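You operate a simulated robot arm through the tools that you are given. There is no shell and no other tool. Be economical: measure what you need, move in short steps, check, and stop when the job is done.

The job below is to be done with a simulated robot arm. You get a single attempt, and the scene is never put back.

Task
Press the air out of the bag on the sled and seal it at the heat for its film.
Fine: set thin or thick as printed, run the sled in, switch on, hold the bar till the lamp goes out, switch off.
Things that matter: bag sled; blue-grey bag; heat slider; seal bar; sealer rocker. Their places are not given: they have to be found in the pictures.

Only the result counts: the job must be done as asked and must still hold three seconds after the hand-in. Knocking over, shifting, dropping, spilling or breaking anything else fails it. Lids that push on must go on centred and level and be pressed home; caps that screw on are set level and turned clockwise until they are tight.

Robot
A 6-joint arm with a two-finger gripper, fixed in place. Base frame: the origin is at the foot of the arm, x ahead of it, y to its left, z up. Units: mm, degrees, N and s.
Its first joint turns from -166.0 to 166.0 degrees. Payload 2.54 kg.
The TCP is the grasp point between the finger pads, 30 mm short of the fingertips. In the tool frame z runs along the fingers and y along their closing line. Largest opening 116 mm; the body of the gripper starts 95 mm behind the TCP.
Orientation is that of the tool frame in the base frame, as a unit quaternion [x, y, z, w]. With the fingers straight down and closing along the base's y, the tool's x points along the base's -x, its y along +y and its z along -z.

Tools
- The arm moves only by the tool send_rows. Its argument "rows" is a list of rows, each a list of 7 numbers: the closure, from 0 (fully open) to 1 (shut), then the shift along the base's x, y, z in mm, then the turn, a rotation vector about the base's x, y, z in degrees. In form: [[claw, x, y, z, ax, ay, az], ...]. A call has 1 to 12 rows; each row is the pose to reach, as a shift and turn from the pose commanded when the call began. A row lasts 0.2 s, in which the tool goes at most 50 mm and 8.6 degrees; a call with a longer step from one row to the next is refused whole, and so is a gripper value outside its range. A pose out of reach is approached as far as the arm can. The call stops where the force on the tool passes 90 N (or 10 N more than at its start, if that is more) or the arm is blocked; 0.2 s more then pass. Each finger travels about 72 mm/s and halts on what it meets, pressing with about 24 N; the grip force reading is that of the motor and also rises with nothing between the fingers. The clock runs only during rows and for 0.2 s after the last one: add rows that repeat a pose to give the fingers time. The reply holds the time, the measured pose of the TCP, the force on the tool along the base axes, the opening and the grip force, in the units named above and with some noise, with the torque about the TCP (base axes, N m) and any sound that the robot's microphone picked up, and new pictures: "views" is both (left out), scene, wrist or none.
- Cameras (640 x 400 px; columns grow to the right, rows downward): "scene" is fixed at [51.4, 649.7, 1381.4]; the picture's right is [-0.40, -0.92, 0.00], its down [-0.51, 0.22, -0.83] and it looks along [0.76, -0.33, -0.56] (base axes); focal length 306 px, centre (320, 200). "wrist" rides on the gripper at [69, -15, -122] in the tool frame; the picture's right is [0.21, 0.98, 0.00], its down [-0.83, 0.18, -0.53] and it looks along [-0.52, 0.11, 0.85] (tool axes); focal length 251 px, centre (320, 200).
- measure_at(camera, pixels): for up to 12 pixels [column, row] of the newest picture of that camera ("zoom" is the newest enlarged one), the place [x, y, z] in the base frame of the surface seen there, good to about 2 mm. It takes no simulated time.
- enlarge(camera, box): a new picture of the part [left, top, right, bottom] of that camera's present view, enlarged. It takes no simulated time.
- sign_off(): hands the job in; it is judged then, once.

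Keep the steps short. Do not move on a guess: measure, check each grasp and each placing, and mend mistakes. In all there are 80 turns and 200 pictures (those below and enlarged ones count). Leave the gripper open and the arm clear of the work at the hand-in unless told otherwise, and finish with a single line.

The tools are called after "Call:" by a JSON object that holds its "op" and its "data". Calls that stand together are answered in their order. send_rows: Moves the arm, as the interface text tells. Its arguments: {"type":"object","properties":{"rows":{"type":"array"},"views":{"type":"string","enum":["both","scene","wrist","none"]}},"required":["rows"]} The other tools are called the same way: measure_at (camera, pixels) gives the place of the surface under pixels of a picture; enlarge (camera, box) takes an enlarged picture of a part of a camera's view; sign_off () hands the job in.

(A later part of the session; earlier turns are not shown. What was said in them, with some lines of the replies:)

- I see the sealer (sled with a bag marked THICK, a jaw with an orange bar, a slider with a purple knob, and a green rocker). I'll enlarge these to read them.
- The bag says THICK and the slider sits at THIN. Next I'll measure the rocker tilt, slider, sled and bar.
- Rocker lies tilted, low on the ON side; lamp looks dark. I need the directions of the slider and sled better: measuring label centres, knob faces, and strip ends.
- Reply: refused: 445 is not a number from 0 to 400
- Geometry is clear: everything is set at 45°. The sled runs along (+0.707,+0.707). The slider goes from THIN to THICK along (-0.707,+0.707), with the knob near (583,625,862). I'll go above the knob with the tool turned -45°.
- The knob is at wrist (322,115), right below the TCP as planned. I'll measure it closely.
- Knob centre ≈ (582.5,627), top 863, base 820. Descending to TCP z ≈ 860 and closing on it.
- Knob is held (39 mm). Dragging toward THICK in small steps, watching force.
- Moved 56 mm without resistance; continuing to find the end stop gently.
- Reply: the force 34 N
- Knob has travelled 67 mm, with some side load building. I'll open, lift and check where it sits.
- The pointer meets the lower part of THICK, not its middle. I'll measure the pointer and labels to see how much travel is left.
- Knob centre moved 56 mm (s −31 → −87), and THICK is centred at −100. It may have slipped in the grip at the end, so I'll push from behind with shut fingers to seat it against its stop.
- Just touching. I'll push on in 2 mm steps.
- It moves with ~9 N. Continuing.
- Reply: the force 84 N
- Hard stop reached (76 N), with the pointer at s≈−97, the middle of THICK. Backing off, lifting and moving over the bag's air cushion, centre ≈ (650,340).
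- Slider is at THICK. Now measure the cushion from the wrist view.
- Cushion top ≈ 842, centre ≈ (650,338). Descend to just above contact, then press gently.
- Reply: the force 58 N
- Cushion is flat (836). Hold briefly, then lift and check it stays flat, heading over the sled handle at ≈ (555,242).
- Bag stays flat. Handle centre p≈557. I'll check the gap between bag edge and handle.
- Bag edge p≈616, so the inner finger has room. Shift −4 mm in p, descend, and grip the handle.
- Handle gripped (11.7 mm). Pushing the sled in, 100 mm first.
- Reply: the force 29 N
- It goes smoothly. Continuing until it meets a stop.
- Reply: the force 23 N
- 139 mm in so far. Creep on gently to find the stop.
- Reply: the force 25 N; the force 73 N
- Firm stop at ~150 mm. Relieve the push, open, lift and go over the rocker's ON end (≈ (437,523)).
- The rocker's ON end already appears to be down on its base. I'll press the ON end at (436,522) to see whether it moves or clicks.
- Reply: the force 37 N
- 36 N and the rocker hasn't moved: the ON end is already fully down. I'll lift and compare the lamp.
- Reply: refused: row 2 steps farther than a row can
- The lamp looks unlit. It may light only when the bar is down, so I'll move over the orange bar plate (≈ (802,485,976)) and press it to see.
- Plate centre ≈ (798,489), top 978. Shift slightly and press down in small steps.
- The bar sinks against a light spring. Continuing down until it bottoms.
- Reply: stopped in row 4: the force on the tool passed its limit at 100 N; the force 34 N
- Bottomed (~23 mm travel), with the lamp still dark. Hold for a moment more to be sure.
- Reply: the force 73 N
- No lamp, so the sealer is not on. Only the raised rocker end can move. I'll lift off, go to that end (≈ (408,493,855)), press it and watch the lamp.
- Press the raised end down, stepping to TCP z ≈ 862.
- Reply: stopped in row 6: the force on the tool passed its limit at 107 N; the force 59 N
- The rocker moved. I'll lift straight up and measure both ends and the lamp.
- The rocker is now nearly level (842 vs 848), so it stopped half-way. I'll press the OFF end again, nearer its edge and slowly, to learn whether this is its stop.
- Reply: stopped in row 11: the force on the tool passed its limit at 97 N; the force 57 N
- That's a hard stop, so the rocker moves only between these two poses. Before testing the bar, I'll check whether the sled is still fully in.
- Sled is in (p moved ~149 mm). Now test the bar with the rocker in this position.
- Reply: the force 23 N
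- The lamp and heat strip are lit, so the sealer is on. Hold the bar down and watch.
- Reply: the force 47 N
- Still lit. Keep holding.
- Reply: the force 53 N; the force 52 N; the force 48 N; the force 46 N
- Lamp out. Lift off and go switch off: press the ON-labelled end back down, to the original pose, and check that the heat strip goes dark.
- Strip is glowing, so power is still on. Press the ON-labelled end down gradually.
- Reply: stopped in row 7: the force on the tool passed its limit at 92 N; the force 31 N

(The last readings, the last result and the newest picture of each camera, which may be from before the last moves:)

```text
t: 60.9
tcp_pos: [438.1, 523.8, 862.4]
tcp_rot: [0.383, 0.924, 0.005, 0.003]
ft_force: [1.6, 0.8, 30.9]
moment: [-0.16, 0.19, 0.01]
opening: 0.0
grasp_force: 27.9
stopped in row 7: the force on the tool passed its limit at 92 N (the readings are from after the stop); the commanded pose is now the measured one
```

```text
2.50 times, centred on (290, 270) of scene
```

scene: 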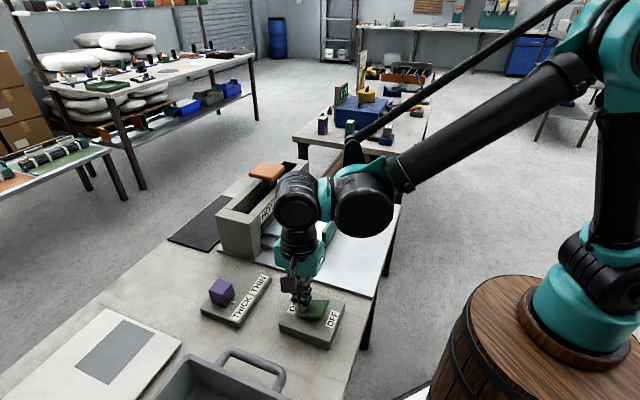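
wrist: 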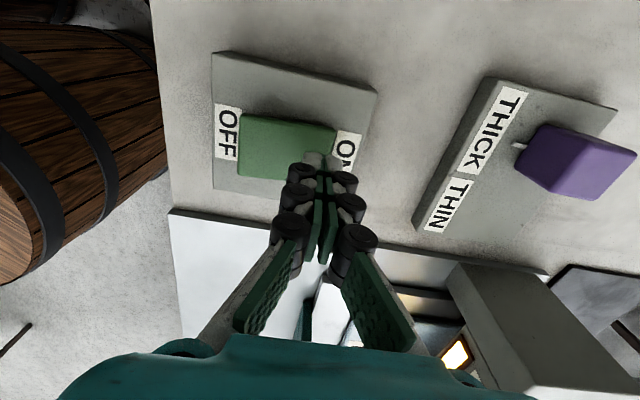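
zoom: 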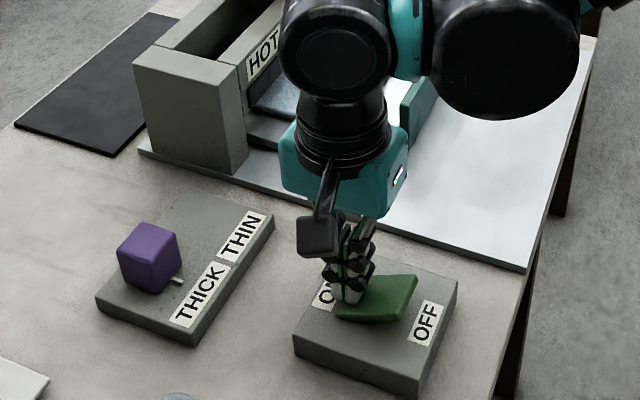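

The strip is dark, so the sealer is off. Lift clear, open the gripper and check everything.

Call:
{"op": "send_rows", "data": {"rows": [[1, 0, 0, 40, 0, 0, 0], [1, 0, 0, 80, 0, 0, 0], [0.6, -5, -20, 120, 0, 0, 0], [0.2, -15, -55, 150, 0, 0, 0], [0, -25, -95, 170, 0, 0, 0], [0, -35, -140, 180, 0, 0, 0], [0, -40, -185, 190, 0, 0, 0], [0, -45, -220, 200, 0, 0, 0], [0, -45, -220, 200, 0, 0, 0]]}}

Call:
{"op": "enlarge", "data": {"camera": "scene", "box": [215, 155, 355, 255]}}

Call:
{"op": "enlarge", "data": {"camera": "scene", "box": [190, 250, 360, 360]}}

```text
t: 62.9
tcp_pos: [391.1, 301.4, 1064.2]
tcp_rot: [0.383, 0.924, 0.005, 0.004]
ft_force: [-0.8, 0.9, 0.3]
moment: [-0.02, -0.02, -0.01]
opening: 116.1
grasp_force: 0.1
```

scene: 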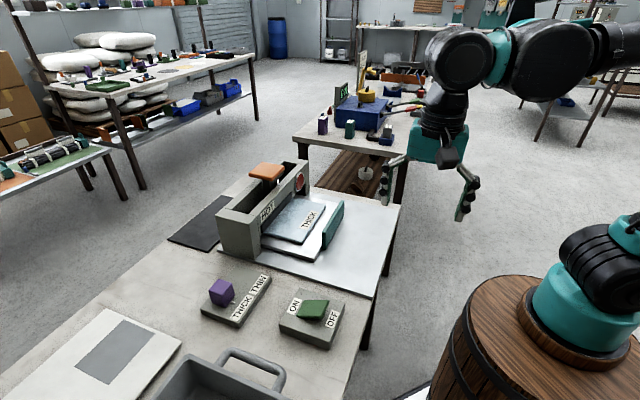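
wrist: 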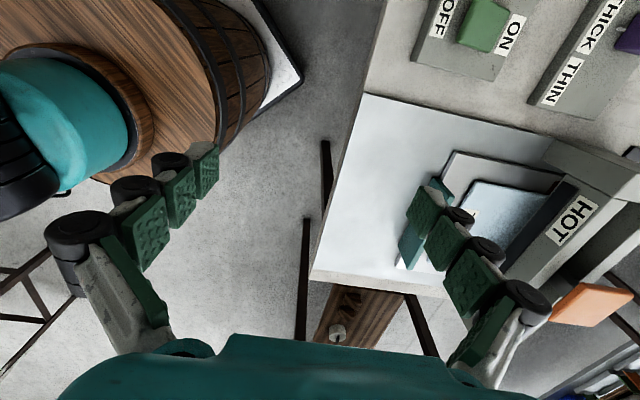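

```text
4.00 times, centred on (285, 205) of scene
```

zoom: 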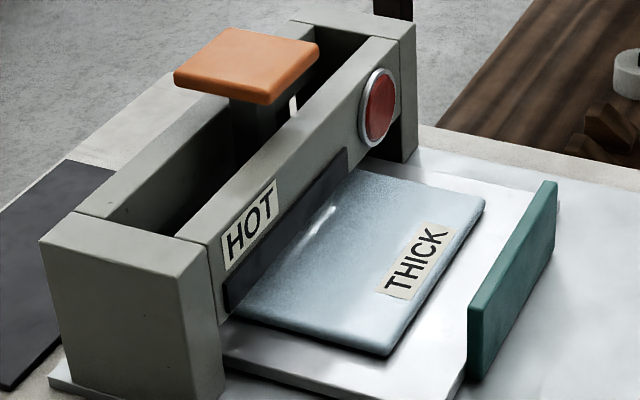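

```text
3.64 times, centred on (275, 305) of scene
```

zoom: 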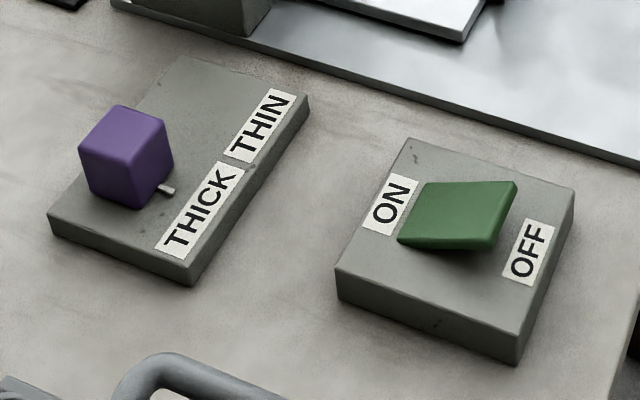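

The bag is flat, the sled is in, the slider is at THICK, the lamp went out during the hold, the strip is dark and the arm is clear. Handing in.

Call:
{"op": "sign_off", "data": {}}

```text
The job is handed in.
```

The air is pressed out of the bag and it was sealed at THICK: I held the bar until the lamp went out, then switched the sealer off (its rocker works opposite to its ON and OFF labels).
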